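You operate a simulated robot arm through the tools that you are given. There is no shell and no other tool. Be economical: measure what you need, move in short steps, check, and stop when the job is done.

The job below is to be done with a simulated two-armed robot. You get a single attempt, and the scene is never put back.

Task
Rejoin the yarn at the spindle on break display 11, with its tension at 1.
Fine: brake it first; yarn through the wire guide, yarn end into the lower cup, then release the brake.

Only the result counts: the job must be done as asked and must still hold three seconds after the hand-in. Knocking over, shifting, dropping, spilling or breaking anything else fails it.

Robot
Two 6-joint arms with two-finger parallel grippers on one trunk, on a base that drives. Base frame: it is fixed to the floor where the robot stands at the start and does not move with it; the origin is under the middle of the robot, x ahead of it, y to its left, z up. Units: m, degrees, N and s.
The left shoulder is at the start at [0.08, 0.216, 1.563], the right one opposite. With the tool pointing down near the work surface each hand reaches from about 0.78 to 0.8 m from the robot's upright axis, wherever it stands, measured 20 degrees to its own side. Places, roughly: cream yarn end [1.7, 0.8, 1.2]; cream yarn end (2x2x5 cm) [1.7, 0.8, 1.2]; number plate 61 [0.9, 0, 0.7]; number plate 62 [1, 0.2, 0.7]; number plate 63 [1.2, 0.4, 0.7]; number plate 64 [1.5, 0.8, 0.7]; number plate 65 [1.6, 1, 0.7]; pedal 64 [1.5, 0.8, 0.3]; spindle 64 [1.6, 0.7, 0.7]; steel roller 64 [1.7, 0.7, 1.2]; tension knob 64 [1.5, 0.9, 0.6]; wire guide 64 [1.7, 0.7, 1.1]. Payload 3.43 kg a hand.
The TCP of each hand is the grasp point between the finger pads, 0.03 m short of the fingertips. In the tool frame z runs along the fingers and y along their closing line. Largest opening 0.094 m; finger width 0.028, thickness 0.01; the body of the gripper, 0.05 by 0.096 m, starts 0.055 m behind the TCP.
Orientation is that of the tool frame in the base frame, as a unit quaternion [x, y, z, w]. With the fingers straight down and closing along the base's y, the tool's x points along the base's -x, its y along +y and its z along -z.

Tools
- The arms move only by the tool arm_command. It takes "left_steps", "right_steps" or both (then of equal length, played together; a hand with none holds still); each is a list of rows, each a list of 7 numbers: the shift along the tool's x, y, z in m, then the turn, a rotation vector about the tool's x, y, z in degrees, then the closure in counts, from 0 (fully open) to 255 (shut). In form: [[tx, ty, tz, wx, wy, wz, claw], ...]. A call has 1 to 20 rows; each row shifts and turns the commanded pose from where the row before left it, along the tool's axes as they then stand. Rows are played at 5 a second. More than 0.05 m and 8.6 degrees between two rows, or a gripper value outside its range, and nothing of the call is played. Where a pose cannot be reached the arm comes as near as it can. A force on the tool above 40 N (or 10 N above the force at the start of the call, whichever is more), or a blocked arm, ends the call early, and 0.2 s more pass. Each finger travels about 0.072 m/s and halts on what it meets, pressing with about 32 N; the grip force reading is that of the motor and also rises with nothing between the fingers. The clock runs only during rows and for 0.2 s after the last one: add rows that do not move to give the fingers time. It gives the time, the measured TCP pose, the force on the tool (base axes), the opening and the grip force at its end, in the units of the frame above (readings bear some noise), with the torque about the TCP (base axes, N m) and any sound that the robot's microphone picked up.
- Cameras (640 x 400 px; columns grow to the right, rows downward): "scene" is now at [0.1047, -0.0009, 1.7427]; the picture's right is [0.01, -1.00, 0.00], its down [-0.67, -0.01, -0.74] and it looks along [0.74, 0.01, -0.67] (base axes); focal length 273 px, centre (320, 200). "left" rides on the left gripper at [0.076, -0.014, -0.103] in its tool frame; the picture's right is [0.18, 0.98, 0.00], its down [-0.75, 0.14, -0.64] and it looks along [-0.63, 0.12, 0.77] (tool axes); focal length 243 px, centre (320, 200). "right" rides on the right gripper at [0.076, 0.014, -0.103] in its tool frame; the picture's right is [-0.18, 0.98, 0.00], its down [-0.75, -0.14, -0.64] and it looks along [-0.63, -0.12, 0.77] (tool axes); focal length 243 px, centre (320, 200). There is no depth. A picture from a camera that has moved, and an enlarged one, comes with that camera's place and axes in the base frame and with its lens. The place of the scene camera against the robot may be out by one fixed shift of up to 0.025 m in any direction.
- snapshot(camera): a new picture of that camera. The clock stands still meanwhile.
- move_column(by): slides the trunk up (or, below 0, down) by that many m; the arms and the scene camera ride with it, the base frame stays. It gives what a move gives, with no picture.
- steer(legs): drives the robot by 1 to 6 legs, each [ahead, left, turn to the left] in m, m and degrees, along the robot's own axes; the way and the turn of a leg run together, so that a leg with both is an arc; at most 1.5 m and 180 degrees a leg. The arms and the cameras ride along, it lands a little off, and it stops where it bumps. It gives what a move gives.
- aim_head(pan, tilt): turns the head with the scene camera to pan (to the left, within 86 degrees either way) and tilt (down, from -29 to 69), counted from straight ahead of the robot. It gives what a move gives.
- enlarge(camera, box): a new picture of the part [left, top, right, bottom] of that camera's present view, enlarged. The clock stands still meanwhile.
- hand_in(): hands the job in; it is judged then, once.

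Go step by step. Nothing tells you exact positions but the pictures and the camera data: compare them with the known pose of the tool, close in by small moves and look again before you grip or let go. The budget is 120 turns and 108 pictures, counting those below and the enlarged ones. Unless the task says otherwise, let go and move clear before handing in, and close with one line.

The tools are called after "Emit:" by a JSON object that holds its "op" and its "data". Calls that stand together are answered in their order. arm_command: Moves the arms, as the interface text tells. Its arguments: {"type":"object","properties":{"left_steps":{"type":"array"},"right_steps":{"type":"array"}},"required":[]} The other tools are called the same way: move_column (by) slides the trunk up or down; steer (legs) drives the base; aim_head (pan, tilt) turns the head that bears the scene camera; snapshot (camera) takes a picture; enlarge (camera, box) takes an enlarged picture of a part of a camera's view; hand_in () hands the job in.

At the start:

```text
time: 0.0
left_position: [0.4547, 0.1899, 0.9999]
left_ee_rot: [0.0, 1.0, 0.0, 0.0]
left_force: [-0.3, 0.4, -0.2]
left_wrist_torque: [-0.02, 0.0, -0.01]
left_opening: 0.0938
left_finger_force: 0.1
right_position: [0.5736, -0.1621, 0.9993]
right_ee_rot: [0.0, 1.0, 0.0, 0.001]
right_force: [-0.3, -0.5, -0.1]
right_wrist_torque: [0.01, -0.01, -0.03]
right_opening: 0.0939
right_finger_force: 0.0
trunk travel left (down, up): [-0.792, 0.048]
robot x, y, heading: [0.0003, 0.0024, 0.1]
head pan, tilt: [0.7, 42.1]
```

scene: 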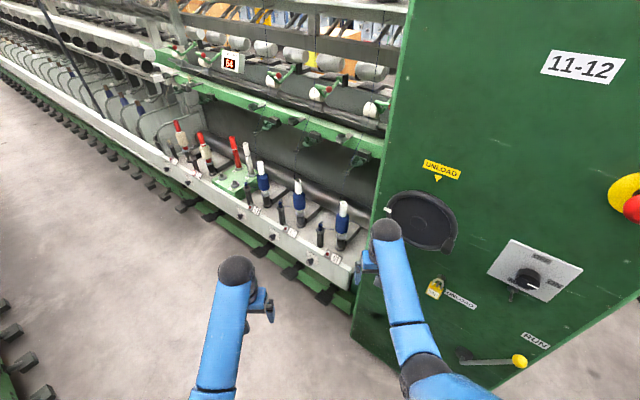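
right: 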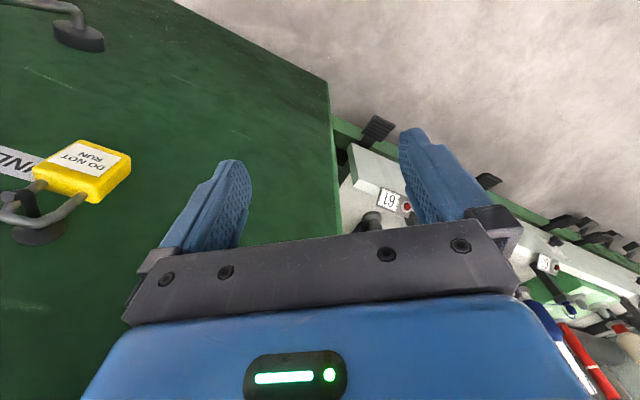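
left: 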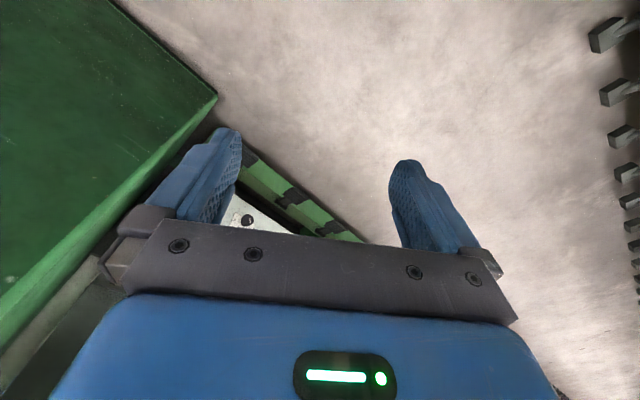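

I see a ring spinning frame running away to the left, with the break display reading 64. I'll enlarge the area around spindle 64 to identify the parts.

Emit:
{"op": "enlarge", "data": {"camera": "scene", "box": [140, 20, 400, 180]}}

Emit:
{"op": "enlarge", "data": {"camera": "scene", "box": [140, 110, 300, 210]}}

```text
2.46 times, centred on (270, 100) of scene
camera zoom: at [0.1047, -0.0009, 1.7427], right [0.01, -1.0, 0.0], down [-0.67, -0.01, -0.74], along [0.74, 0.01, -0.67], focal length 671 px, centre (443, 446)
```

zoom: 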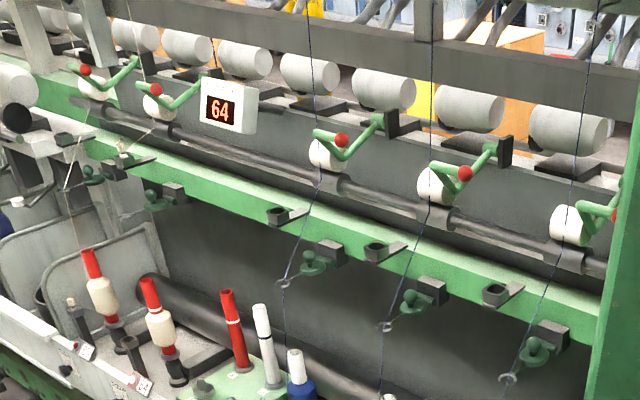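

```text
4.00 times, centred on (220, 160) of scene
camera zoom: at [0.1047, -0.0009, 1.7427], right [0.01, -1.0, 0.0], down [-0.67, -0.01, -0.74], along [0.74, 0.01, -0.67], focal length 1090 px, centre (720, 360)
```

zoom: 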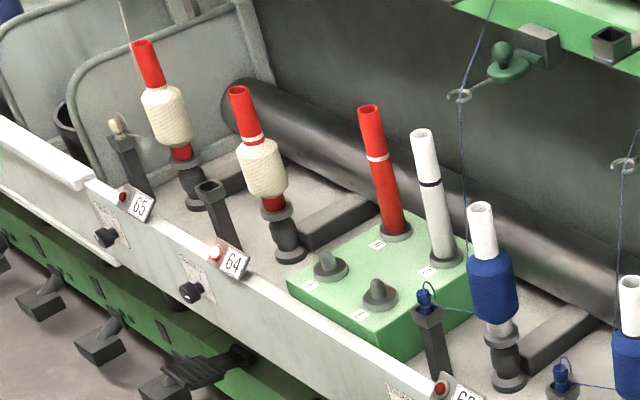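

Next I look left to judge the aisle before driving.

Emit:
{"op": "aim_head", "data": {"pan": 50, "tilt": 40}}

Emit:
{"op": "snapshot", "data": {"camera": "scene"}}

```text
time: 1.2
left_position: [0.4554, 0.1907, 0.9996]
left_ee_rot: [0.0, 1.0, 0.0, 0.001]
left_force: [0.4, 0.6, -0.5]
left_wrist_torque: [-0.01, 0.01, 0.01]
left_opening: 0.094
left_finger_force: 0.2
right_position: [0.574, -0.1606, 0.9999]
right_ee_rot: [0.0, 1.0, 0.0, 0.0]
right_force: [-0.3, 0.0, -0.5]
right_wrist_torque: [0.0, -0.02, 0.0]
right_opening: 0.0941
right_finger_force: 0.1
trunk travel left (down, up): [-0.792, 0.048]
robot x, y, heading: [-0.0017, 0.0036, -0.1]
head pan, tilt: [50.0, 40.0]
```

```text
102 pictures are left
camera scene: at [0.0759, 0.0632, 1.7458], right [0.77, -0.64, 0.0], down [-0.41, -0.49, -0.77], along [0.49, 0.59, -0.64], focal length 273 px, centre (320, 200)
```

scene: 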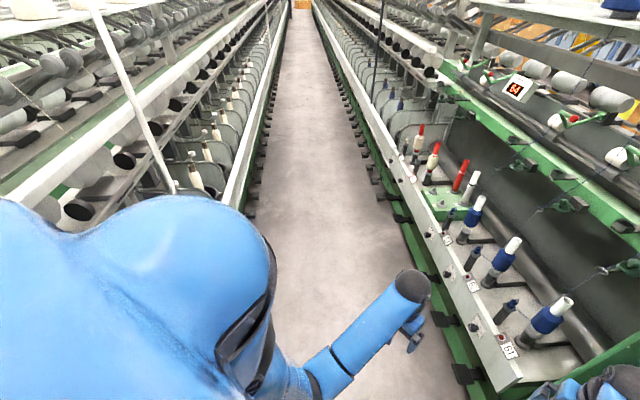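

The aisle runs at about 53° and I stand near its middle. I'll turn along it, drive to spindle 64, and turn to face the machine.

Emit:
{"op": "steer", "data": {"legs": [[0, 0, 53], [1.45, 0, 0], [0, 0, -90]]}}

Emit:
{"op": "aim_head", "data": {"pan": 0, "tilt": 40}}

Emit:
{"op": "snapshot", "data": {"camera": "scene"}}

```text
time: 14.4
left_position: [1.359, 0.9759, 1.0006]
left_ee_rot: [0.337, 0.942, 0.001, 0.0]
left_force: [-0.2, -0.3, -0.4]
left_wrist_torque: [0.0, 0.02, -0.04]
left_opening: 0.0938
left_finger_force: 0.1
right_position: [1.2296, 0.6291, 0.9989]
right_ee_rot: [0.336, 0.942, 0.0, 0.0]
right_force: [0.4, 0.7, -0.2]
right_wrist_torque: [-0.03, 0.01, 0.04]
right_opening: 0.0936
right_finger_force: 0.0
trunk travel left (down, up): [-0.792, 0.048]
robot x, y, heading: [0.8893, 1.1154, -39.2]
head pan, tilt: [50.0, 40.0]
```

```text
time: 15.6
left_position: [1.3606, 0.9764, 0.9999]
left_ee_rot: [0.336, 0.942, 0.0, 0.0]
left_force: [-0.5, 0.1, 1.2]
left_wrist_torque: [0.03, 0.01, -0.02]
left_opening: 0.0941
left_finger_force: 0.0
right_position: [1.2285, 0.6292, 0.9992]
right_ee_rot: [0.337, 0.942, 0.001, -0.001]
right_force: [0.3, -0.9, 0.5]
right_wrist_torque: [0.03, -0.01, 0.01]
right_opening: 0.0941
right_finger_force: 0.0
trunk travel left (down, up): [-0.792, 0.048]
robot x, y, heading: [0.8861, 1.1157, -39.3]
head pan, tilt: [0.0, 40.0]
```

```text
101 pictures are left
camera scene: at [0.967, 1.0426, 1.7458], right [-0.63, -0.77, 0.0], down [-0.5, 0.41, -0.77], along [0.59, -0.48, -0.64], focal length 273 px, centre (320, 200)
```

scene: 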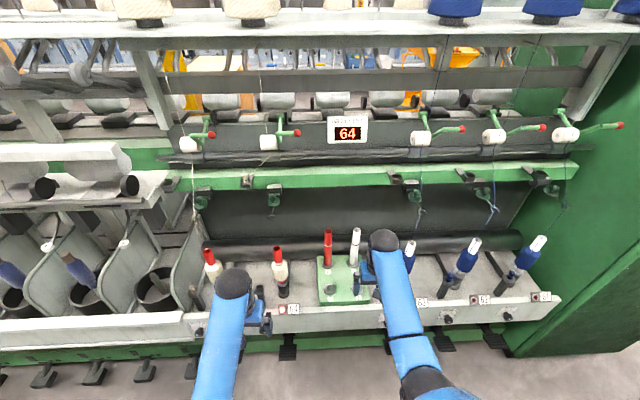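

I now face spindle 64 directly. I'll zoom in on the upper and lower parts.

Emit:
{"op": "enlarge", "data": {"camera": "scene", "box": [160, 80, 360, 205]}}

Emit:
{"op": "enlarge", "data": {"camera": "scene", "box": [180, 220, 360, 370]}}

```text
3.20 times, centred on (260, 142) of scene
camera zoom: at [0.967, 1.0426, 1.7458], right [-0.63, -0.77, 0.0], down [-0.5, 0.41, -0.77], along [0.59, -0.48, -0.64], focal length 872 px, centre (512, 384)
```

zoom: 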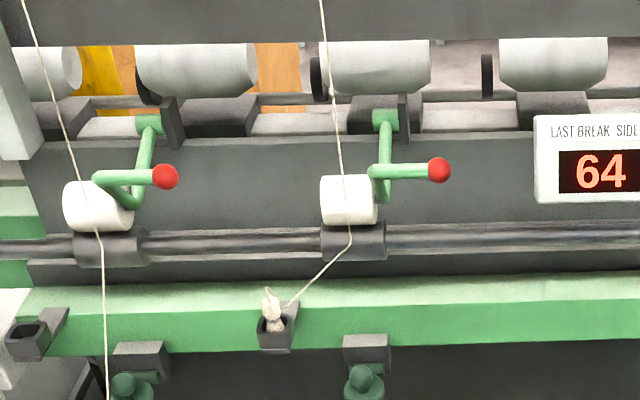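

```text
2.67 times, centred on (270, 295) of scene
camera zoom: at [0.967, 1.0426, 1.7458], right [-0.63, -0.77, 0.0], down [-0.5, 0.41, -0.77], along [0.59, -0.48, -0.64], focal length 727 px, centre (453, -53)
```

zoom: 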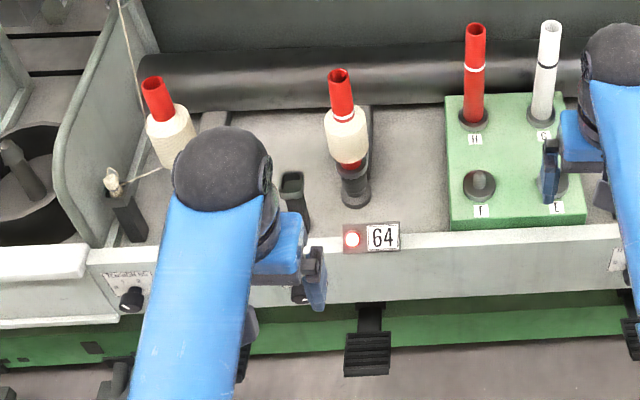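

The yarn end sits in the upper cup left of guide 64. The lower cup is the post left of spindle 64, with the tension knob on the rail and the pedal below. I'll pull the right hand back a bit and lower the trunk to inspect the knob and pedal with the left wrist camera.

Emit:
{"op": "arm_command", "data": {"right_steps": [[0.03, 0, 0, 0, 0, 0, 0], [0.03, 0, 0, 0, 0, 0, 0], [0.03, 0, 0, 0, 0, 0, 0], [0.02, 0, 0, 0, 0, 0, 0]], "left_steps": [[0, 0, 0, 0, 0, 0, 60], [0, 0, 0, 0, 0, 0, 120], [0, 0, 0, 0, 0, 0, 180], [0, 0, 0, 0, 0, 0, 255]]}}

Emit:
{"op": "move_column", "data": {"by": -0.3}}

Emit:
{"op": "snapshot", "data": {"camera": "left"}}

Emit:
{"op": "snapshot", "data": {"camera": "scene"}}

```text
time: 16.6
left_position: [1.3598, 0.9767, 1.0]
left_ee_rot: [0.337, 0.941, -0.001, -0.001]
left_force: [-0.8, 0.6, 0.7]
left_wrist_torque: [0.0, -0.01, 0.01]
left_opening: 0.0002
left_finger_force: 24.6
right_position: [1.1426, 0.6993, 1.0]
right_ee_rot: [0.336, 0.942, 0.0, 0.001]
right_force: [0.0, 0.7, 0.0]
right_wrist_torque: [-0.01, 0.04, 0.02]
right_opening: 0.0941
right_finger_force: 0.0
trunk travel left (down, up): [-0.792, 0.048]
robot x, y, heading: [0.8868, 1.1158, -39.1]
head pan, tilt: [0.0, 40.0]
```

```text
time: 19.6
left_position: [1.3594, 0.9763, 0.6999]
left_ee_rot: [0.336, 0.942, 0.0, 0.0]
left_force: [0.1, -0.6, 0.4]
left_wrist_torque: [0.05, 0.01, 0.01]
left_opening: 0.0
left_finger_force: 31.5
right_position: [1.1433, 0.6992, 0.6979]
right_ee_rot: [0.336, 0.942, 0.0, 0.0]
right_force: [-0.3, -0.6, 1.5]
right_wrist_torque: [0.01, -0.01, -0.02]
right_opening: 0.0937
right_finger_force: 0.1
trunk travel left (down, up): [-0.492, 0.348]
robot x, y, heading: [0.8903, 1.118, -39.1]
head pan, tilt: [0.0, 40.0]
```

```text
98 pictures are left
camera left: at [1.2908, 1.0146, 0.8023], right [0.48, 0.88, 0.0], down [0.67, -0.37, 0.64], along [0.56, -0.31, -0.77], focal length 243 px, centre (320, 200)
```

left: 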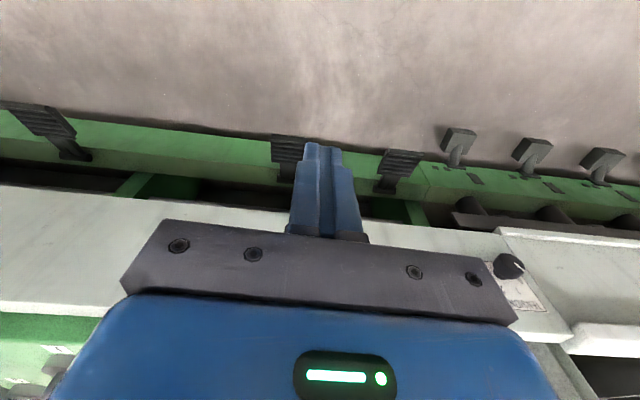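

```text
97 pictures are left
camera scene: at [0.9667, 1.0426, 1.4458], right [-0.63, -0.77, 0.0], down [-0.5, 0.41, -0.77], along [0.59, -0.49, -0.64], focal length 273 px, centre (320, 200)
```

scene: 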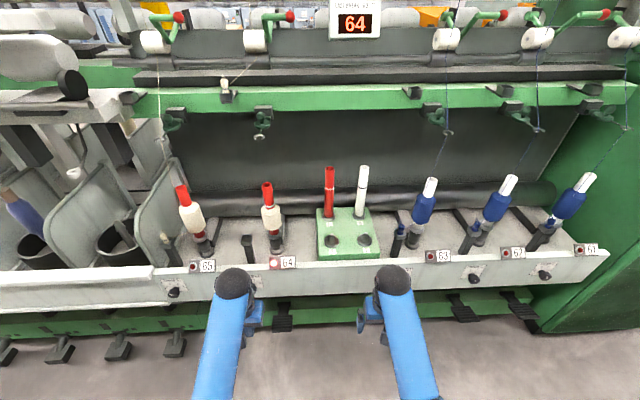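

The rail knob is hidden by the hand and the pedal sits slightly under the rail. I'll tilt the left tool forward and back off to view the knob face.

Emit:
{"op": "arm_command", "data": {"left_steps": [[0.02, 0, 0, 0, -8, 0, 255], [0.02, 0, 0, 0, -8, 0, 255], [0.02, 0, 0, 0, -8, 0, 255], [0.02, 0, 0, 0, -8, 0, 255], [0.0, 0, 0, 0, -8, 0, 255]]}}

Emit:
{"op": "snapshot", "data": {"camera": "left"}}

Emit:
{"op": "snapshot", "data": {"camera": "right"}}

```text
time: 20.8
left_position: [1.3, 1.0258, 0.6855]
left_ee_rot: [0.317, 0.884, -0.116, 0.322]
left_force: [-0.6, 0.2, -0.8]
left_wrist_torque: [-0.01, -0.01, -0.01]
left_opening: 0.0
left_finger_force: 32.2
right_position: [1.1416, 0.6996, 0.6999]
right_ee_rot: [0.336, 0.942, 0.0, 0.001]
right_force: [0.1, -0.1, 0.6]
right_wrist_torque: [0.01, 0.02, -0.03]
right_opening: 0.094
right_finger_force: 0.1
trunk travel left (down, up): [-0.492, 0.348]
robot x, y, heading: [0.8873, 1.1175, -39.4]
head pan, tilt: [0.0, 40.0]
```

```text
96 pictures are left
camera left: at [1.1938, 1.0945, 0.7134], right [0.51, 0.85, -0.12], down [0.22, 0.01, 0.98], along [0.83, -0.53, -0.18], focal length 243 px, centre (320, 200)
```

left: 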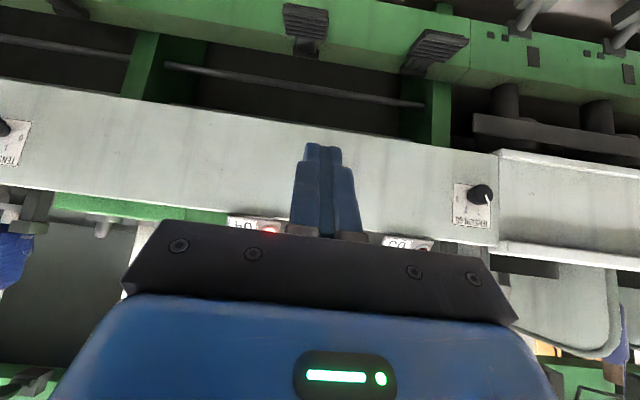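

```text
95 pictures are left
camera right: at [1.0929, 0.7584, 0.8025], right [0.77, 0.64, 0.0], down [0.49, -0.59, 0.64], along [0.41, -0.49, -0.77], focal length 243 px, centre (320, 200)
```

right: 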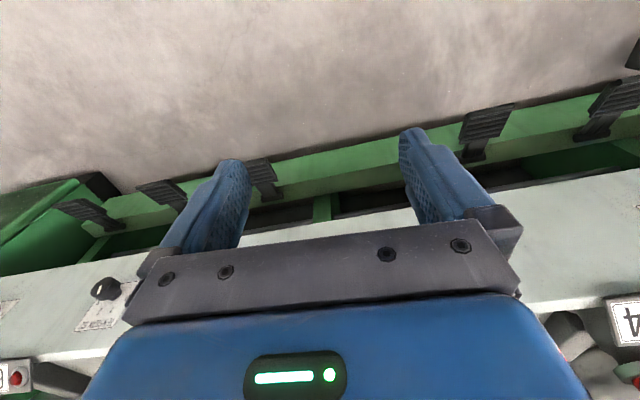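

Knob 64 should be hidden right behind the closed fingers. I shift the hand to the right to uncover it.

Emit:
{"op": "arm_command", "data": {"left_steps": [[0, -0.05, 0, 0, 0, 0, 255], [0, -0.05, 0, 0, 0, 0, 255]]}}

Emit:
{"op": "snapshot", "data": {"camera": "left"}}

```text
time: 21.4
left_position: [1.239, 0.9479, 0.6829]
left_ee_rot: [0.316, 0.885, -0.116, 0.322]
left_force: [0.2, 0.8, 0.8]
left_wrist_torque: [-0.01, 0.0, 0.02]
left_opening: 0.0002
left_finger_force: 31.8
right_position: [1.1434, 0.6992, 0.6993]
right_ee_rot: [0.336, 0.942, -0.001, 0.0]
right_force: [-0.1, 0.4, 0.9]
right_wrist_torque: [0.02, -0.01, 0.01]
right_opening: 0.094
right_finger_force: 0.1
trunk travel left (down, up): [-0.492, 0.348]
robot x, y, heading: [0.8855, 1.1205, -39.2]
head pan, tilt: [0.0, 40.0]
```

```text
94 pictures are left
camera left: at [1.1332, 1.0164, 0.7125], right [0.51, 0.85, -0.12], down [0.22, 0.0, 0.98], along [0.83, -0.53, -0.18], focal length 243 px, centre (320, 200)
```

left: 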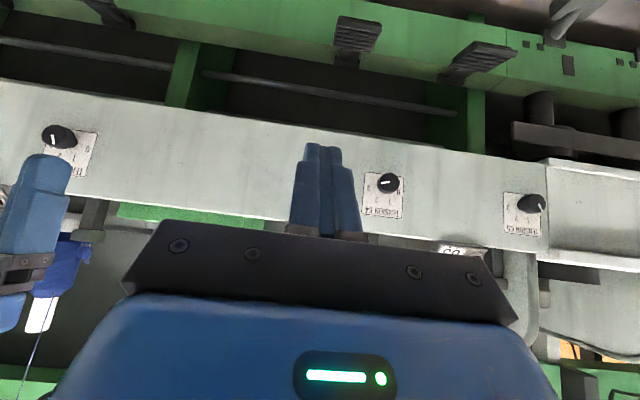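

Emit:
{"op": "enlarge", "data": {"camera": "left", "box": [350, 155, 420, 225]}}

Emit:
{"op": "enlarge", "data": {"camera": "left", "box": [490, 175, 560, 245]}}

Emit:
{"op": "enlarge", "data": {"camera": "left", "box": [320, 0, 520, 100]}}

```text
5.71 times, centred on (385, 190) of left
camera zoom: at [1.1332, 1.0164, 0.7125], right [0.51, 0.85, -0.12], down [0.22, 0.0, 0.98], along [0.83, -0.53, -0.18], focal length 1386 px, centre (-51, 257)
```

zoom: 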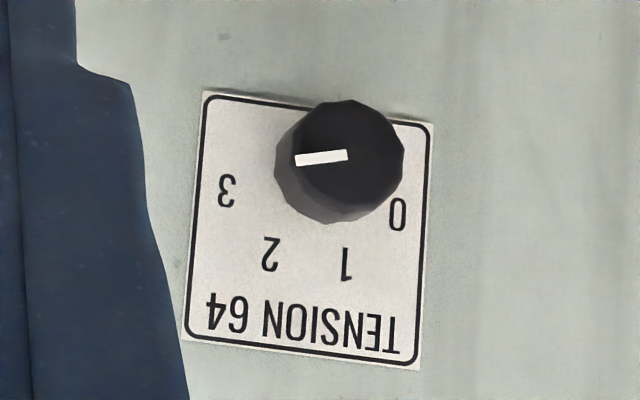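

```text
5.71 times, centred on (525, 210) of left
camera zoom: at [1.1332, 1.0164, 0.7125], right [0.51, 0.85, -0.12], down [0.22, 0.0, 0.98], along [0.83, -0.53, -0.18], focal length 1386 px, centre (-851, 143)
```

zoom: 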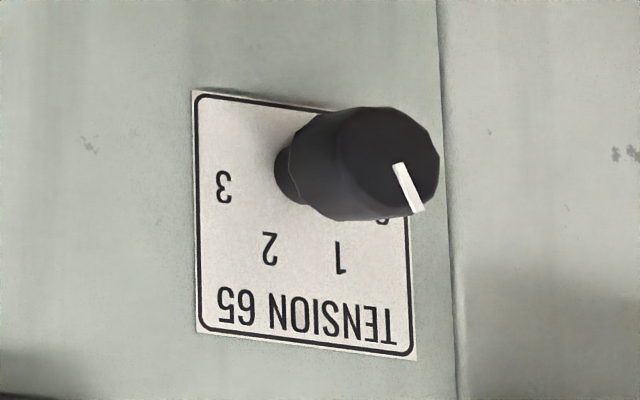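

```text
3.20 times, centred on (420, 50) of left
camera zoom: at [1.1332, 1.0164, 0.7125], right [0.51, 0.85, -0.12], down [0.22, 0.0, 0.98], along [0.83, -0.53, -0.18], focal length 776 px, centre (0, 680)
```

zoom: 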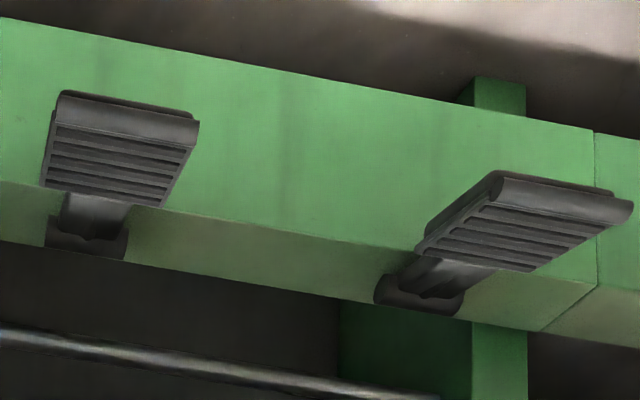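

Tension 64 stands at 3, and must turn 100° counter-clockwise to 1. First the brake: pedal 64's pad is at about [1.49, 0.823, 0.30]. I'll lower the trunk and bring the closed left fingertips above it.

Emit:
{"op": "move_column", "data": {"by": -0.28}}

Emit:
{"op": "arm_command", "data": {"left_steps": [[-0.037, 0.012, 0.031, 0, 0, 0, 255], [-0.037, 0.012, 0.031, 0, 0, 0, 255], [-0.037, 0.012, 0.031, 0, 0, 0, 255]]}}

Emit:
{"op": "snapshot", "data": {"camera": "left"}}

Emit:
{"op": "snapshot", "data": {"camera": "scene"}}

```text
time: 24.3
left_position: [1.2386, 0.9488, 0.4032]
left_ee_rot: [0.315, 0.885, -0.114, 0.322]
left_force: [0.2, 0.0, -0.1]
left_wrist_torque: [0.02, 0.0, 0.0]
left_opening: 0.0
left_finger_force: 32.3
right_position: [1.1426, 0.6983, 0.4199]
right_ee_rot: [0.337, 0.942, 0.0, -0.001]
right_force: [1.1, -0.3, 1.0]
right_wrist_torque: [0.0, 0.0, -0.02]
right_opening: 0.0941
right_finger_force: 0.0
trunk travel left (down, up): [-0.212, 0.628]
robot x, y, heading: [0.8853, 1.1164, -39.2]
head pan, tilt: [0.0, 40.0]
```

```text
time: 25.1
left_position: [1.375, 0.8866, 0.4027]
left_ee_rot: [0.317, 0.884, -0.115, 0.323]
left_force: [1.2, 0.0, -0.6]
left_wrist_torque: [0.0, -0.02, -0.02]
left_opening: 0.0
left_finger_force: 32.0
right_position: [1.1433, 0.6993, 0.4192]
right_ee_rot: [0.337, 0.942, 0.0, 0.0]
right_force: [0.3, 0.5, -0.4]
right_wrist_torque: [0.02, -0.01, 0.02]
right_opening: 0.094
right_finger_force: 0.1
trunk travel left (down, up): [-0.212, 0.628]
robot x, y, heading: [0.8875, 1.1187, -39.6]
head pan, tilt: [0.0, 40.0]
```

```text
90 pictures are left
camera left: at [1.2686, 0.9544, 0.4314], right [0.51, 0.85, -0.12], down [0.22, 0.0, 0.98], along [0.83, -0.53, -0.18], focal length 243 px, centre (320, 200)
```

left: 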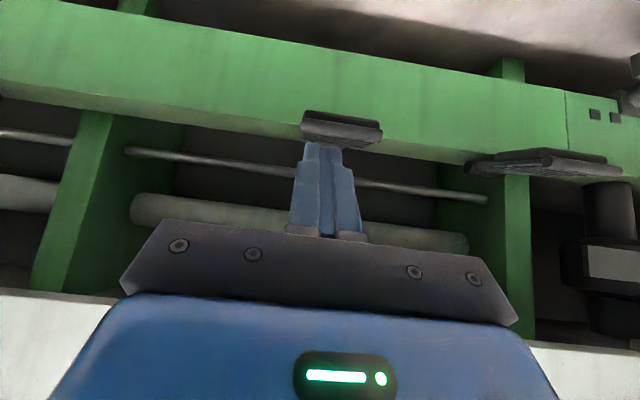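

```text
89 pictures are left
camera scene: at [0.9672, 1.0421, 1.1657], right [-0.63, -0.77, 0.0], down [-0.5, 0.41, -0.77], along [0.59, -0.48, -0.64], focal length 273 px, centre (320, 200)
```

scene: 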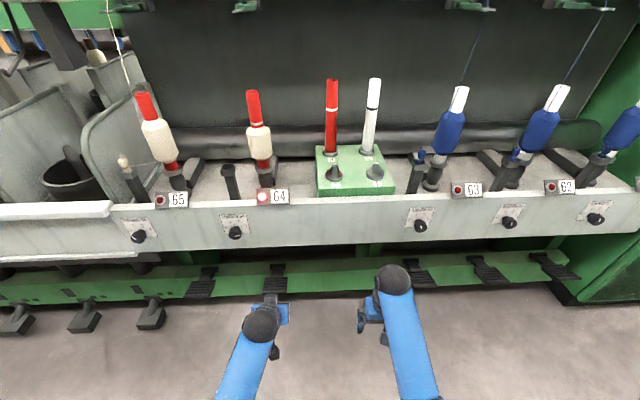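

The pedal triangulates consistently at z ≈ 0.30. I go over it, then press down in small rows.

Emit:
{"op": "arm_command", "data": {"left_steps": [[-0.037, 0.0105, 0.031, 0, 0, 0, 255], [-0.037, 0.0105, 0.031, 0, 0, 0, 255], [0.0193, 0, 0.023, 0, 0, 0, 255], [0.0096, 0, 0.0115, 0, 0, 0, 255]]}}

Emit:
{"op": "snapshot", "data": {"camera": "left"}}

Emit:
{"op": "enlarge", "data": {"camera": "scene", "box": [170, 240, 350, 352]}}

```text
time: 26.1
left_position: [1.4613, 0.8373, 0.3581]
left_ee_rot: [0.316, 0.885, -0.115, 0.322]
left_force: [0.7, -0.1, 0.6]
left_wrist_torque: [0.01, 0.02, -0.01]
left_opening: 0.0001
left_finger_force: 32.0
right_position: [1.1436, 0.6987, 0.4204]
right_ee_rot: [0.336, 0.942, 0.0, 0.0]
right_force: [-0.1, 0.2, 0.6]
right_wrist_torque: [0.01, 0.03, 0.01]
right_opening: 0.094
right_finger_force: 0.1
trunk travel left (down, up): [-0.212, 0.628]
robot x, y, heading: [0.8867, 1.1184, -39.0]
head pan, tilt: [0.0, 40.0]
```

```text
88 pictures are left
camera left: at [1.3551, 0.9068, 0.3872], right [0.51, 0.85, -0.12], down [0.22, 0.01, 0.98], along [0.83, -0.53, -0.18], focal length 243 px, centre (320, 200)
```

left: 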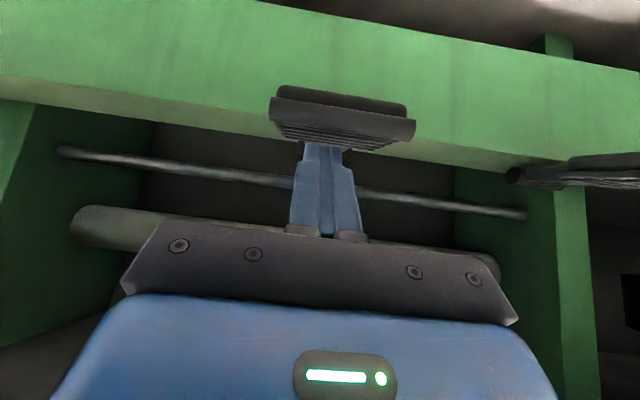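

```text
3.56 times, centred on (260, 296) of scene
camera zoom: at [0.9668, 1.0425, 1.1658], right [-0.63, -0.77, 0.0], down [-0.5, 0.41, -0.77], along [0.59, -0.49, -0.64], focal length 969 px, centre (533, -141)
```

zoom: 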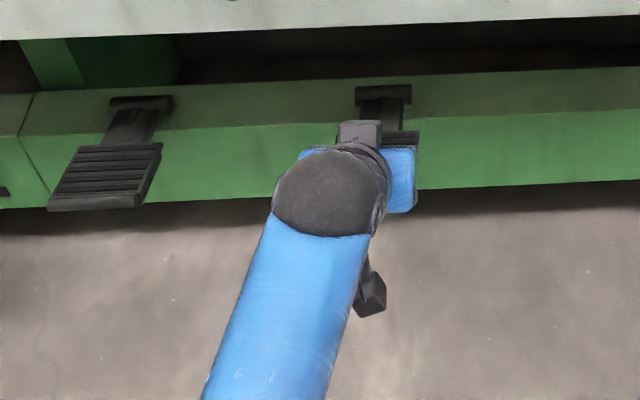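

The fingertips are just above the pad. Pressing down now.

Emit:
{"op": "arm_command", "data": {"left_steps": [[0.0077, 0, 0.0092, 0, 0, 0, 255], [0.0077, 0, 0.0092, 0, 0, 0, 255], [0.0077, 0, 0.0092, 0, 0, 0, 255], [0.0077, 0, 0.0092, 0, 0, 0, 255]]}}

Emit:
{"op": "snapshot", "data": {"camera": "left"}}

```text
time: 27.1
left_position: [1.4609, 0.8405, 0.3092]
left_ee_rot: [0.315, 0.885, -0.114, 0.322]
left_force: [0.5, 0.2, 1.4]
left_wrist_torque: [-0.01, -0.02, 0.01]
left_opening: 0.0001
left_finger_force: 31.4
right_position: [1.1433, 0.699, 0.4202]
right_ee_rot: [0.336, 0.942, 0.0, 0.0]
right_force: [0.1, -0.2, 0.0]
right_wrist_torque: [0.0, -0.03, 0.03]
right_opening: 0.0941
right_finger_force: 0.0
trunk travel left (down, up): [-0.212, 0.628]
robot x, y, heading: [0.8896, 1.1203, -39.2]
head pan, tilt: [0.0, 40.0]
```

```text
86 pictures are left
camera left: at [1.3558, 0.9086, 0.3394], right [0.51, 0.85, -0.12], down [0.22, 0.01, 0.98], along [0.83, -0.53, -0.18], focal length 243 px, centre (320, 200)
```

left: 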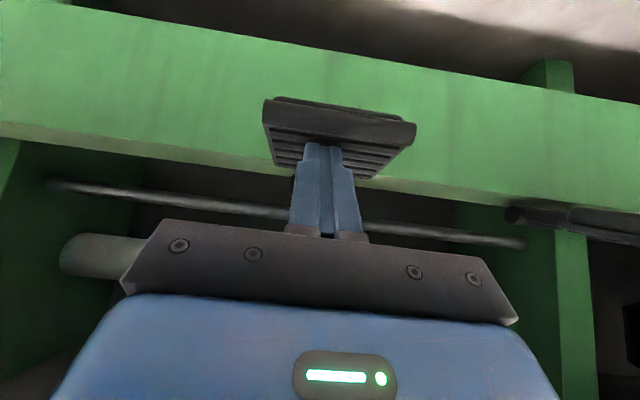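

The pad is moving down with the fingers. I keep pressing until it meets its stop.

Emit:
{"op": "arm_command", "data": {"left_steps": [[0.0077, 0, 0.0092, 0, 0, 0, 255], [0.0077, 0, 0.0092, 0, 0, 0, 255], [0.0077, 0, 0.0092, 0, 0, 0, 255], [0, 0, 0, 0, 0, 0, 255]]}}

Emit:
{"op": "snapshot", "data": {"camera": "left"}}

```text
time: 28.1
left_position: [1.4624, 0.8407, 0.2806]
left_ee_rot: [0.315, 0.883, -0.117, 0.328]
left_force: [-10.7, 12.3, 36.3]
left_wrist_torque: [0.21, 0.03, -0.11]
left_opening: 0.0001
left_finger_force: 32.0
right_position: [1.1424, 0.7007, 0.4218]
right_ee_rot: [0.337, 0.941, 0.0, 0.003]
right_force: [0.8, -0.1, 0.5]
right_wrist_torque: [0.02, 0.02, -0.03]
right_opening: 0.094
right_finger_force: 0.1
trunk travel left (down, up): [-0.212, 0.628]
robot x, y, heading: [0.8898, 1.1155, -39.4]
head pan, tilt: [0.0, 40.0]
```

```text
85 pictures are left
camera left: at [1.3561, 0.9087, 0.3088], right [0.51, 0.85, -0.12], down [0.21, 0.01, 0.98], along [0.83, -0.53, -0.17], focal length 243 px, centre (320, 200)
```

left: 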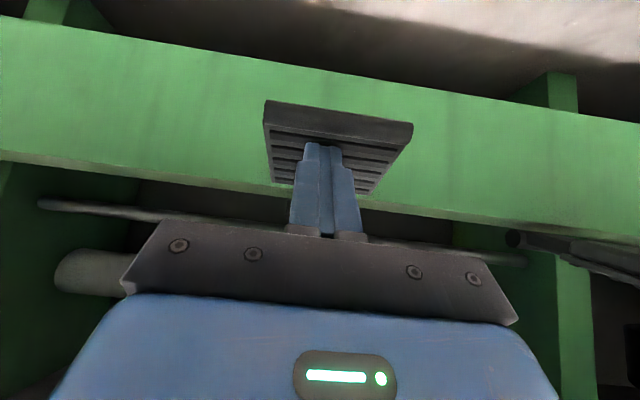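

The pedal meets a stop at 36 N. I lift off to see whether it stays down.

Emit:
{"op": "arm_command", "data": {"left_steps": [[-0.0077, 0, -0.0092, 0, 0, 0, 255], [-0.0257, 0, -0.0306, 0, 0, 0, 255], [-0.0257, 0, -0.0306, 0, 0, 0, 255], [0, 0, 0, 0, 0, 0, 255]]}}

Emit:
{"op": "snapshot", "data": {"camera": "left"}}

```text
time: 29.1
left_position: [1.4609, 0.841, 0.366]
left_ee_rot: [0.316, 0.886, -0.114, 0.321]
left_force: [-0.4, -0.4, 1.1]
left_wrist_torque: [0.01, -0.02, 0.0]
left_opening: 0.0001
left_finger_force: 31.2
right_position: [1.1423, 0.7004, 0.4189]
right_ee_rot: [0.337, 0.942, -0.001, 0.0]
right_force: [-0.1, 0.1, -0.7]
right_wrist_torque: [-0.02, -0.01, 0.0]
right_opening: 0.0942
right_finger_force: 0.0
trunk travel left (down, up): [-0.212, 0.628]
robot x, y, heading: [0.8872, 1.1164, -39.1]
head pan, tilt: [0.0, 40.0]
```

```text
84 pictures are left
camera left: at [1.3555, 0.9088, 0.3953], right [0.51, 0.85, -0.12], down [0.22, 0.0, 0.98], along [0.83, -0.53, -0.18], focal length 243 px, centre (320, 200)
```

left: 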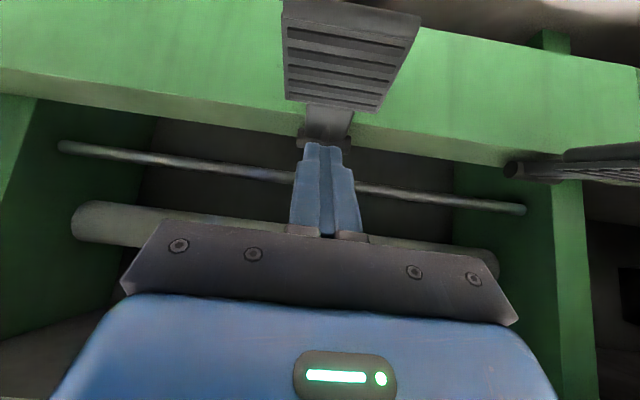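

The brake pedal latches down. Now back off, raise the trunk and level the tool towards the knob.

Emit:
{"op": "arm_command", "data": {"left_steps": [[0.037, 0, -0.031, 0, 0, 0, 255], [0.037, 0, -0.031, 0, 0, 0, 255], [0.037, 0, -0.031, 0, 0, 0, 255], [0.037, 0, -0.031, 0, 0, 0, 255]]}}

Emit:
{"op": "move_column", "data": {"by": 0.25}}

Emit:
{"op": "arm_command", "data": {"left_steps": [[0, 0, 0, 0, -8, 0, 120], [0, 0, 0, 0, -8, 0, 120], [0, 0, 0, 0, -8, 0, 120], [0, 0, 0, 0, -8, 0, 120], [0, 0, 0, 0, -8, 0, 120], [0, 0, 0, 0, -8, 0, 120], [0, 0, 0, 0, -2, 0, 120]]}}

Emit:
{"op": "snapshot", "data": {"camera": "left"}}

Emit:
{"op": "snapshot", "data": {"camera": "scene"}}

```text
time: 30.1
left_position: [1.3116, 0.9616, 0.3665]
left_ee_rot: [0.315, 0.885, -0.114, 0.322]
left_force: [0.2, 0.1, 0.2]
left_wrist_torque: [-0.01, -0.02, -0.03]
left_opening: 0.0
left_finger_force: 31.7
right_position: [1.1429, 0.6988, 0.4199]
right_ee_rot: [0.337, 0.941, 0.0, -0.001]
right_force: [0.3, -0.4, 0.6]
right_wrist_torque: [0.02, 0.01, 0.01]
right_opening: 0.0941
right_finger_force: 0.0
trunk travel left (down, up): [-0.212, 0.628]
robot x, y, heading: [0.8861, 1.12, -39.2]
head pan, tilt: [0.0, 40.0]
```

```text
time: 32.6
left_position: [1.3123, 0.9618, 0.6144]
left_ee_rot: [0.316, 0.885, -0.115, 0.322]
left_force: [-0.6, -0.4, -0.8]
left_wrist_torque: [-0.03, 0.01, 0.0]
left_opening: 0.0001
left_finger_force: 31.6
right_position: [1.143, 0.7, 0.6696]
right_ee_rot: [0.336, 0.942, 0.0, 0.0]
right_force: [0.2, -0.3, 0.8]
right_wrist_torque: [0.0, 0.0, 0.02]
right_opening: 0.0937
right_finger_force: 0.1
trunk travel left (down, up): [-0.462, 0.378]
robot x, y, heading: [0.8835, 1.1199, -39.3]
head pan, tilt: [0.0, 40.0]
```

```text
time: 34.2
left_position: [1.3117, 0.9615, 0.6158]
left_ee_rot: [0.238, 0.666, -0.238, 0.666]
left_force: [0.3, -0.4, 0.2]
left_wrist_torque: [-0.01, 0.04, 0.01]
left_opening: 0.0499
left_finger_force: 0.1
right_position: [1.1421, 0.6992, 0.6694]
right_ee_rot: [0.336, 0.942, 0.0, -0.001]
right_force: [0.6, -0.3, -0.1]
right_wrist_torque: [-0.02, -0.03, 0.0]
right_opening: 0.0942
right_finger_force: 0.1
trunk travel left (down, up): [-0.462, 0.378]
robot x, y, heading: [0.8869, 1.1169, -39.2]
head pan, tilt: [0.0, 40.0]
```

```text
83 pictures are left
camera left: at [1.2224, 1.0167, 0.5385], right [0.62, 0.76, -0.18], down [-0.41, 0.52, 0.75], along [0.67, -0.4, 0.63], focal length 243 px, centre (320, 200)
```

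left: 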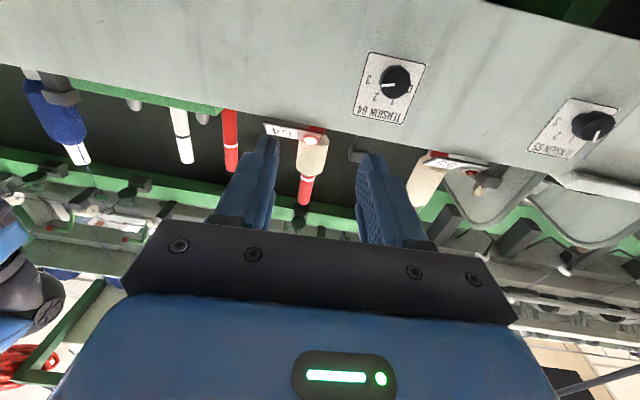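

```text
82 pictures are left
camera scene: at [0.9667, 1.0427, 1.4158], right [-0.63, -0.77, 0.0], down [-0.5, 0.41, -0.77], along [0.59, -0.49, -0.64], focal length 273 px, centre (320, 200)
```

scene: 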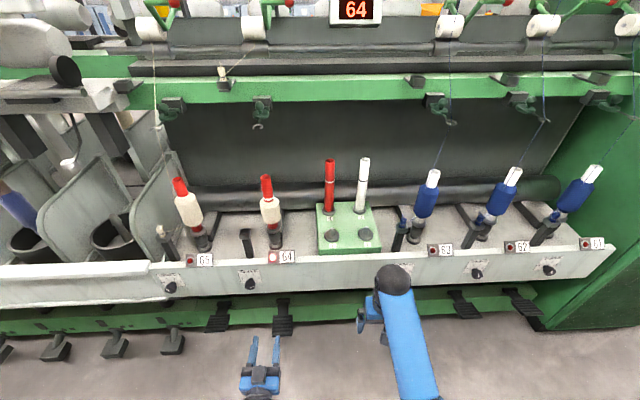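

Knob 64 triangulates to about [1.497, 0.908, 0.598], standing about 3 cm proud of the rail. I'll line the hand up with it, roll +48° and view again.

Emit:
{"op": "arm_command", "data": {"left_steps": [[0.009, 0.038, 0.03, 0, 0, 0, 110], [0.009, 0.038, 0.03, 0, 0, 0, 110], [0, 0, 0.02, 0, 0, 8, 110], [0, 0, 0, 0, 0, 8, 110], [0, 0, 0, 0, 0, 8, 110], [0, 0, 0, 0, 0, 8, 110], [0, 0, 0, 0, 0, 8, 110], [0, 0, 0, 0, 0, 8, 110]]}}

Emit:
{"op": "snapshot", "data": {"camera": "left"}}

Emit:
{"op": "enlarge", "data": {"camera": "scene", "box": [170, 220, 350, 340]}}

```text
time: 36.0
left_position: [1.3877, 0.9553, 0.5987]
left_ee_rot: [0.487, 0.513, 0.056, 0.705]
left_force: [0.7, -0.2, -0.5]
left_wrist_torque: [-0.02, 0.01, -0.04]
left_opening: 0.0533
left_finger_force: 0.1
left hand out of reach, approached as far as the arm can: row 2
right_position: [1.1428, 0.6999, 0.6702]
right_ee_rot: [0.337, 0.942, 0.0, 0.001]
right_force: [0.3, 0.0, -0.4]
right_wrist_torque: [0.01, -0.03, 0.0]
right_opening: 0.0939
right_finger_force: 0.0
trunk travel left (down, up): [-0.462, 0.378]
robot x, y, heading: [0.8881, 1.1163, -39.1]
head pan, tilt: [0.0, 40.0]
```

```text
81 pictures are left
camera left: at [1.3373, 1.057, 0.5376], right [0.5, 0.62, 0.61], down [-0.79, 0.04, 0.61], along [0.35, -0.79, 0.51], focal length 243 px, centre (320, 200)
```

left: 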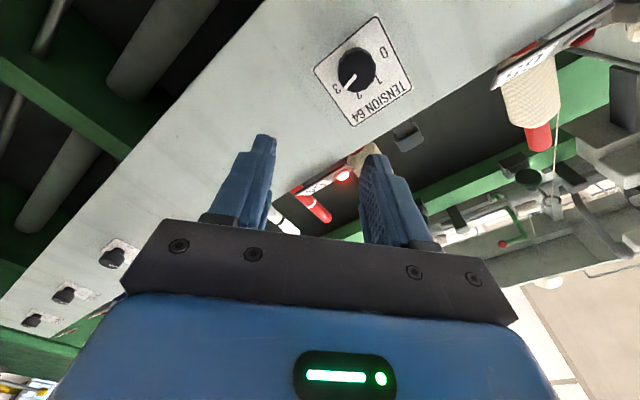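

```text
3.33 times, centred on (260, 280) of scene
camera zoom: at [0.9668, 1.0426, 1.4158], right [-0.63, -0.77, 0.0], down [-0.5, 0.41, -0.77], along [0.59, -0.49, -0.64], focal length 909 px, centre (520, -67)
```

zoom: 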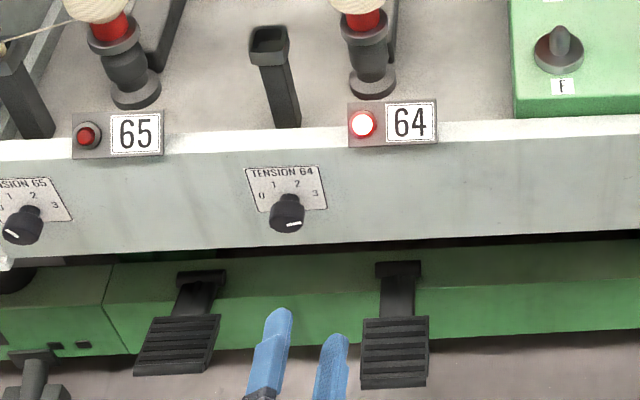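

The hand lines up in height but stopped short to the left (reach limit close to the body). I'll go forward a bit first, then left.

Emit:
{"op": "arm_command", "data": {"left_steps": [[0, 0, 0.03, 0, 0, 0, 110], [0, 0, 0.02, 0, 0, 0, 110], [0.0125, 0.0115, 0, 0, 0, 0, 110], [0.0125, 0.0115, 0, 0, 0, 0, 110], [0, 0, 0, 0, 0, 0, 110]]}}

Emit:
{"op": "snapshot", "data": {"camera": "left"}}

Emit:
{"op": "enlarge", "data": {"camera": "scene", "box": [200, 220, 320, 320]}}

```text
time: 37.2
left_position: [1.4243, 0.9213, 0.6042]
left_ee_rot: [0.487, 0.513, 0.056, 0.704]
left_force: [-0.1, 0.0, 0.5]
left_wrist_torque: [0.02, 0.01, 0.02]
left_opening: 0.0535
left_finger_force: 0.1
left hand out of reach, approached as far as the arm can: row 1, 3, 4
right_position: [1.1423, 0.6992, 0.6692]
right_ee_rot: [0.336, 0.942, 0.0, 0.001]
right_force: [0.1, -0.4, 0.2]
right_wrist_torque: [-0.01, -0.02, 0.03]
right_opening: 0.0942
right_finger_force: 0.2
trunk travel left (down, up): [-0.462, 0.378]
robot x, y, heading: [0.8849, 1.117, -39.3]
head pan, tilt: [0.0, 40.0]
```

```text
79 pictures are left
camera left: at [1.3733, 1.0236, 0.5433], right [0.5, 0.62, 0.61], down [-0.79, 0.04, 0.61], along [0.35, -0.79, 0.51], focal length 243 px, centre (320, 200)
```

left: 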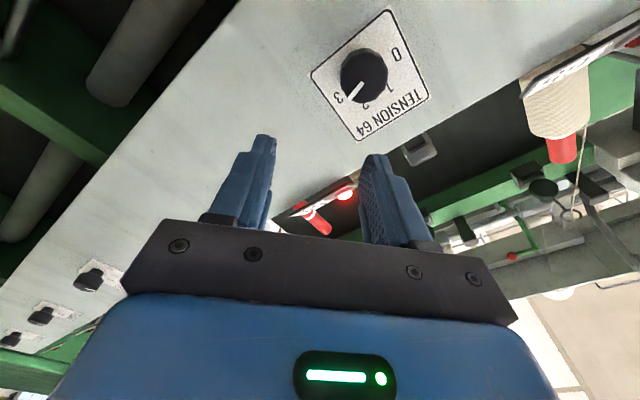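

```text
4.00 times, centred on (260, 270) of scene
camera zoom: at [0.9667, 1.0427, 1.4158], right [-0.63, -0.77, 0.0], down [-0.5, 0.41, -0.77], along [0.59, -0.49, -0.64], focal length 1090 px, centre (560, -80)
```

zoom: 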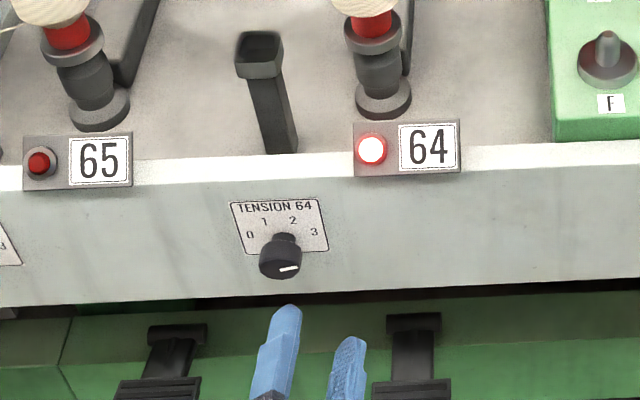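

The arm can't extend further left close to the body, so I shift the base 4.5 cm left instead.

Emit:
{"op": "steer", "data": {"legs": [[0, 0.045, 0]]}}

Emit:
{"op": "snapshot", "data": {"camera": "left"}}

```text
time: 38.1
left_position: [1.4519, 0.9536, 0.6056]
left_ee_rot: [0.488, 0.512, 0.055, 0.704]
left_force: [0.1, -0.3, -0.2]
left_wrist_torque: [0.01, -0.01, -0.03]
left_opening: 0.0534
left_finger_force: 0.0
right_position: [1.1691, 0.733, 0.6691]
right_ee_rot: [0.338, 0.941, 0.001, 0.0]
right_force: [-0.7, 0.4, -0.4]
right_wrist_torque: [-0.03, -0.02, -0.02]
right_opening: 0.0942
right_finger_force: 0.2
trunk travel left (down, up): [-0.462, 0.378]
robot x, y, heading: [0.9143, 1.1556, -39.4]
head pan, tilt: [0.0, 40.0]
```

```text
77 pictures are left
camera left: at [1.4005, 1.0567, 0.5434], right [0.5, 0.62, 0.61], down [-0.79, 0.04, 0.61], along [0.35, -0.79, 0.51], focal length 243 px, centre (320, 200)
```

left: 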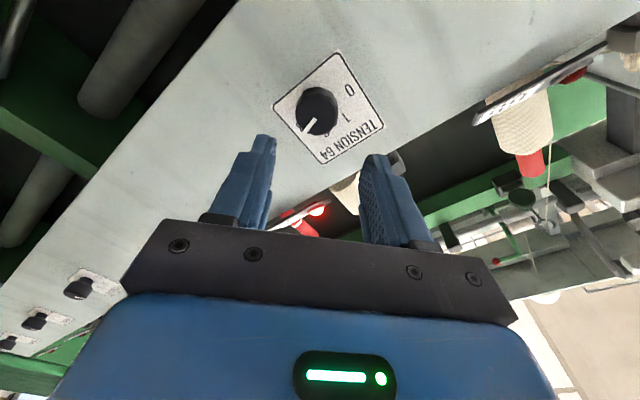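

The knob is nearly on the tool axis, needing a little correction downward. I move in 3 cm and check from both cameras.

Emit:
{"op": "arm_command", "data": {"left_steps": [[0.008, -0.0045, 0, 0, 0, 0, 110], [0, 0, 0.025, 0, 0, 0, 110], [0, 0, 0, 0, 0, 0, 110]]}}

Emit:
{"op": "enlarge", "data": {"camera": "left", "box": [200, 40, 440, 240]}}

Emit:
{"op": "enlarge", "data": {"camera": "scene", "box": [210, 220, 370, 340]}}

```text
time: 38.9
left_position: [1.4693, 0.9373, 0.5978]
left_ee_rot: [0.487, 0.515, 0.057, 0.703]
left_force: [-0.3, 0.3, 0.0]
left_wrist_torque: [-0.02, -0.01, -0.01]
left_opening: 0.0536
left_finger_force: 0.0
left hand out of reach, approached as far as the arm can: row 2
right_position: [1.1691, 0.732, 0.6693]
right_ee_rot: [0.337, 0.941, 0.0, 0.0]
right_force: [0.4, 0.2, 0.0]
right_wrist_torque: [-0.04, -0.03, 0.03]
right_opening: 0.0941
right_finger_force: 0.1
trunk travel left (down, up): [-0.462, 0.378]
robot x, y, heading: [0.9148, 1.1497, -39.4]
head pan, tilt: [0.0, 40.0]
```

```text
2.00 times, centred on (320, 140) of left
camera zoom: at [1.4185, 1.0399, 0.5359], right [0.5, 0.62, 0.61], down [-0.79, 0.04, 0.61], along [0.36, -0.78, 0.51], focal length 485 px, centre (320, 320)
```

zoom: 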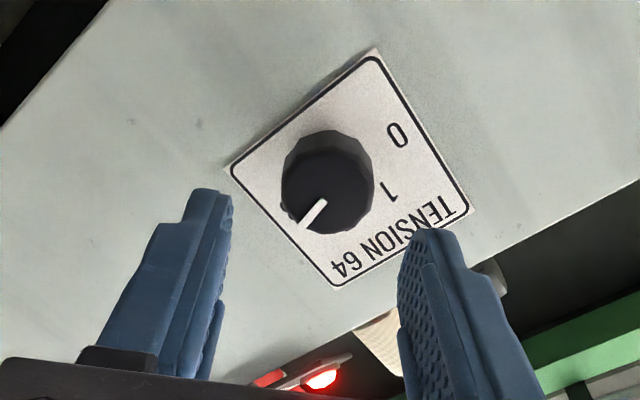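

```text
3.33 times, centred on (290, 280) of scene
camera zoom: at [0.9939, 1.0767, 1.4158], right [-0.63, -0.77, 0.0], down [-0.5, 0.41, -0.77], along [0.59, -0.49, -0.64], focal length 909 px, centre (420, -67)
```

zoom: 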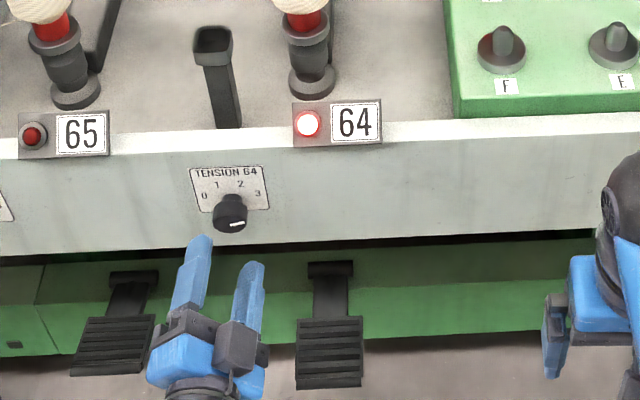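

The knob face is about 5.5 cm ahead of the TCP, nearly on-axis. I shift the base a bit more left for margin, compensate with the arm, and move in.

Emit:
{"op": "steer", "data": {"legs": [[0, 0.03, 0]]}}

Emit:
{"op": "snapshot", "data": {"camera": "left"}}

```text
time: 39.8
left_position: [1.4886, 0.9593, 0.5974]
left_ee_rot: [0.486, 0.515, 0.057, 0.704]
left_force: [0.2, -0.4, 0.4]
left_wrist_torque: [-0.01, -0.03, 0.04]
left_opening: 0.0534
left_finger_force: 0.0
right_position: [1.1882, 0.7548, 0.6704]
right_ee_rot: [0.337, 0.942, 0.001, 0.001]
right_force: [-0.7, -0.4, 1.0]
right_wrist_torque: [0.01, -0.02, -0.01]
right_opening: 0.0942
right_finger_force: 0.2
trunk travel left (down, up): [-0.462, 0.378]
robot x, y, heading: [0.9349, 1.175, -39.1]
head pan, tilt: [0.0, 40.0]
```

```text
74 pictures are left
camera left: at [1.4367, 1.0614, 0.5363], right [0.5, 0.62, 0.61], down [-0.79, 0.04, 0.61], along [0.36, -0.79, 0.51], focal length 243 px, centre (320, 200)
```

left: 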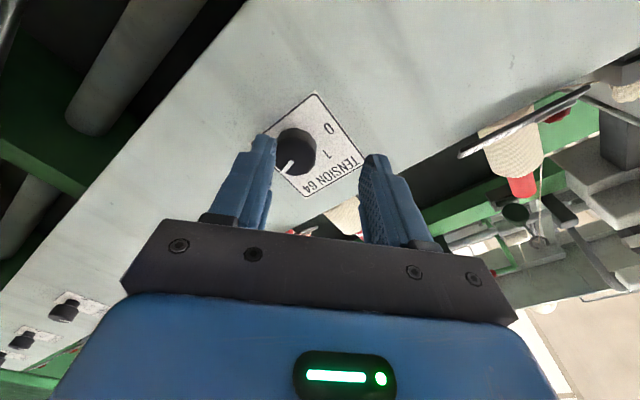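

The geometry is consistent. I correct sideways and bring the tips up to the knob face.

Emit:
{"op": "arm_command", "data": {"left_steps": [[-0.0143, -0.0168, 0, 0, 0, 0, 110], [0, 0, 0.02, 0, 0, 0, 100], [0, 0, 0, 0, 0, 0, 100]]}}

Emit:
{"op": "enlarge", "data": {"camera": "left", "box": [200, 40, 440, 240]}}

Emit:
{"op": "enlarge", "data": {"camera": "scene", "box": [210, 220, 370, 340]}}

```text
time: 40.6
left_position: [1.4905, 0.9309, 0.5945]
left_ee_rot: [0.486, 0.515, 0.057, 0.704]
left_force: [-0.8, 0.7, 0.1]
left_wrist_torque: [-0.02, 0.02, -0.01]
left_opening: 0.0572
left_finger_force: 0.0
right_position: [1.1885, 0.7553, 0.6692]
right_ee_rot: [0.337, 0.941, 0.0, 0.0]
right_force: [0.6, -0.4, 0.0]
right_wrist_torque: [-0.03, -0.01, 0.01]
right_opening: 0.0942
right_finger_force: 0.1
trunk travel left (down, up): [-0.462, 0.378]
robot x, y, heading: [0.9323, 1.1722, -39.4]
head pan, tilt: [0.0, 40.0]
```

```text
2.00 times, centred on (320, 140) of left
camera zoom: at [1.44, 1.0327, 0.5335], right [0.5, 0.62, 0.61], down [-0.79, 0.04, 0.61], along [0.36, -0.78, 0.51], focal length 485 px, centre (320, 320)
```

zoom: 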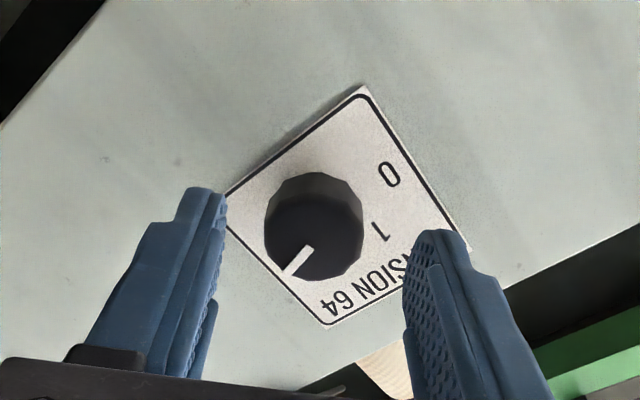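

```text
3.33 times, centred on (290, 280) of scene
camera zoom: at [1.0126, 1.0992, 1.4158], right [-0.63, -0.77, 0.0], down [-0.5, 0.41, -0.77], along [0.59, -0.49, -0.64], focal length 909 px, centre (420, -67)
```

zoom: 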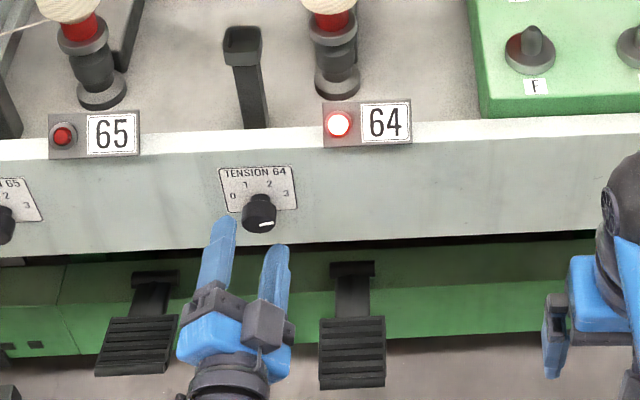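

The knob is centred between the fingers. I advance 3 cm around it and close.

Emit:
{"op": "arm_command", "data": {"left_steps": [[0, 0, 0.012, 0, 0, 0, 100], [0, 0, 0.01, 0, 0, 0, 100], [0, 0, 0.008, 0, 0, 0, 100], [0, 0, 0, 0, 0, 0, 100]]}}

Emit:
{"op": "enlarge", "data": {"camera": "left", "box": [200, 40, 440, 240]}}

```text
time: 41.6
left_position: [1.5142, 0.9127, 0.5953]
left_ee_rot: [0.487, 0.514, 0.057, 0.704]
left_force: [-0.1, 0.3, 0.2]
left_wrist_torque: [0.0, 0.02, 0.0]
left_opening: 0.0573
left_finger_force: 0.0
right_position: [1.189, 0.7551, 0.67]
right_ee_rot: [0.337, 0.941, 0.001, 0.0]
right_force: [0.0, 0.4, 0.1]
right_wrist_torque: [0.02, 0.0, -0.01]
right_opening: 0.0941
right_finger_force: 0.1
trunk travel left (down, up): [-0.462, 0.378]
robot x, y, heading: [0.9315, 1.1694, -39.2]
head pan, tilt: [0.0, 40.0]
```

```text
2.00 times, centred on (320, 140) of left
camera zoom: at [1.4633, 1.0133, 0.5331], right [0.5, 0.62, 0.61], down [-0.79, 0.04, 0.61], along [0.36, -0.78, 0.51], focal length 485 px, centre (320, 320)
```

zoom: 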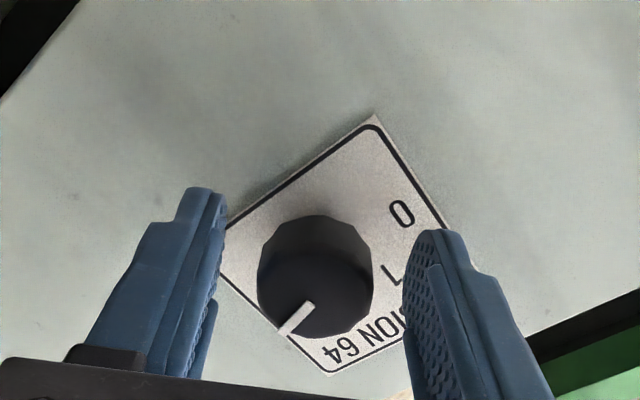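

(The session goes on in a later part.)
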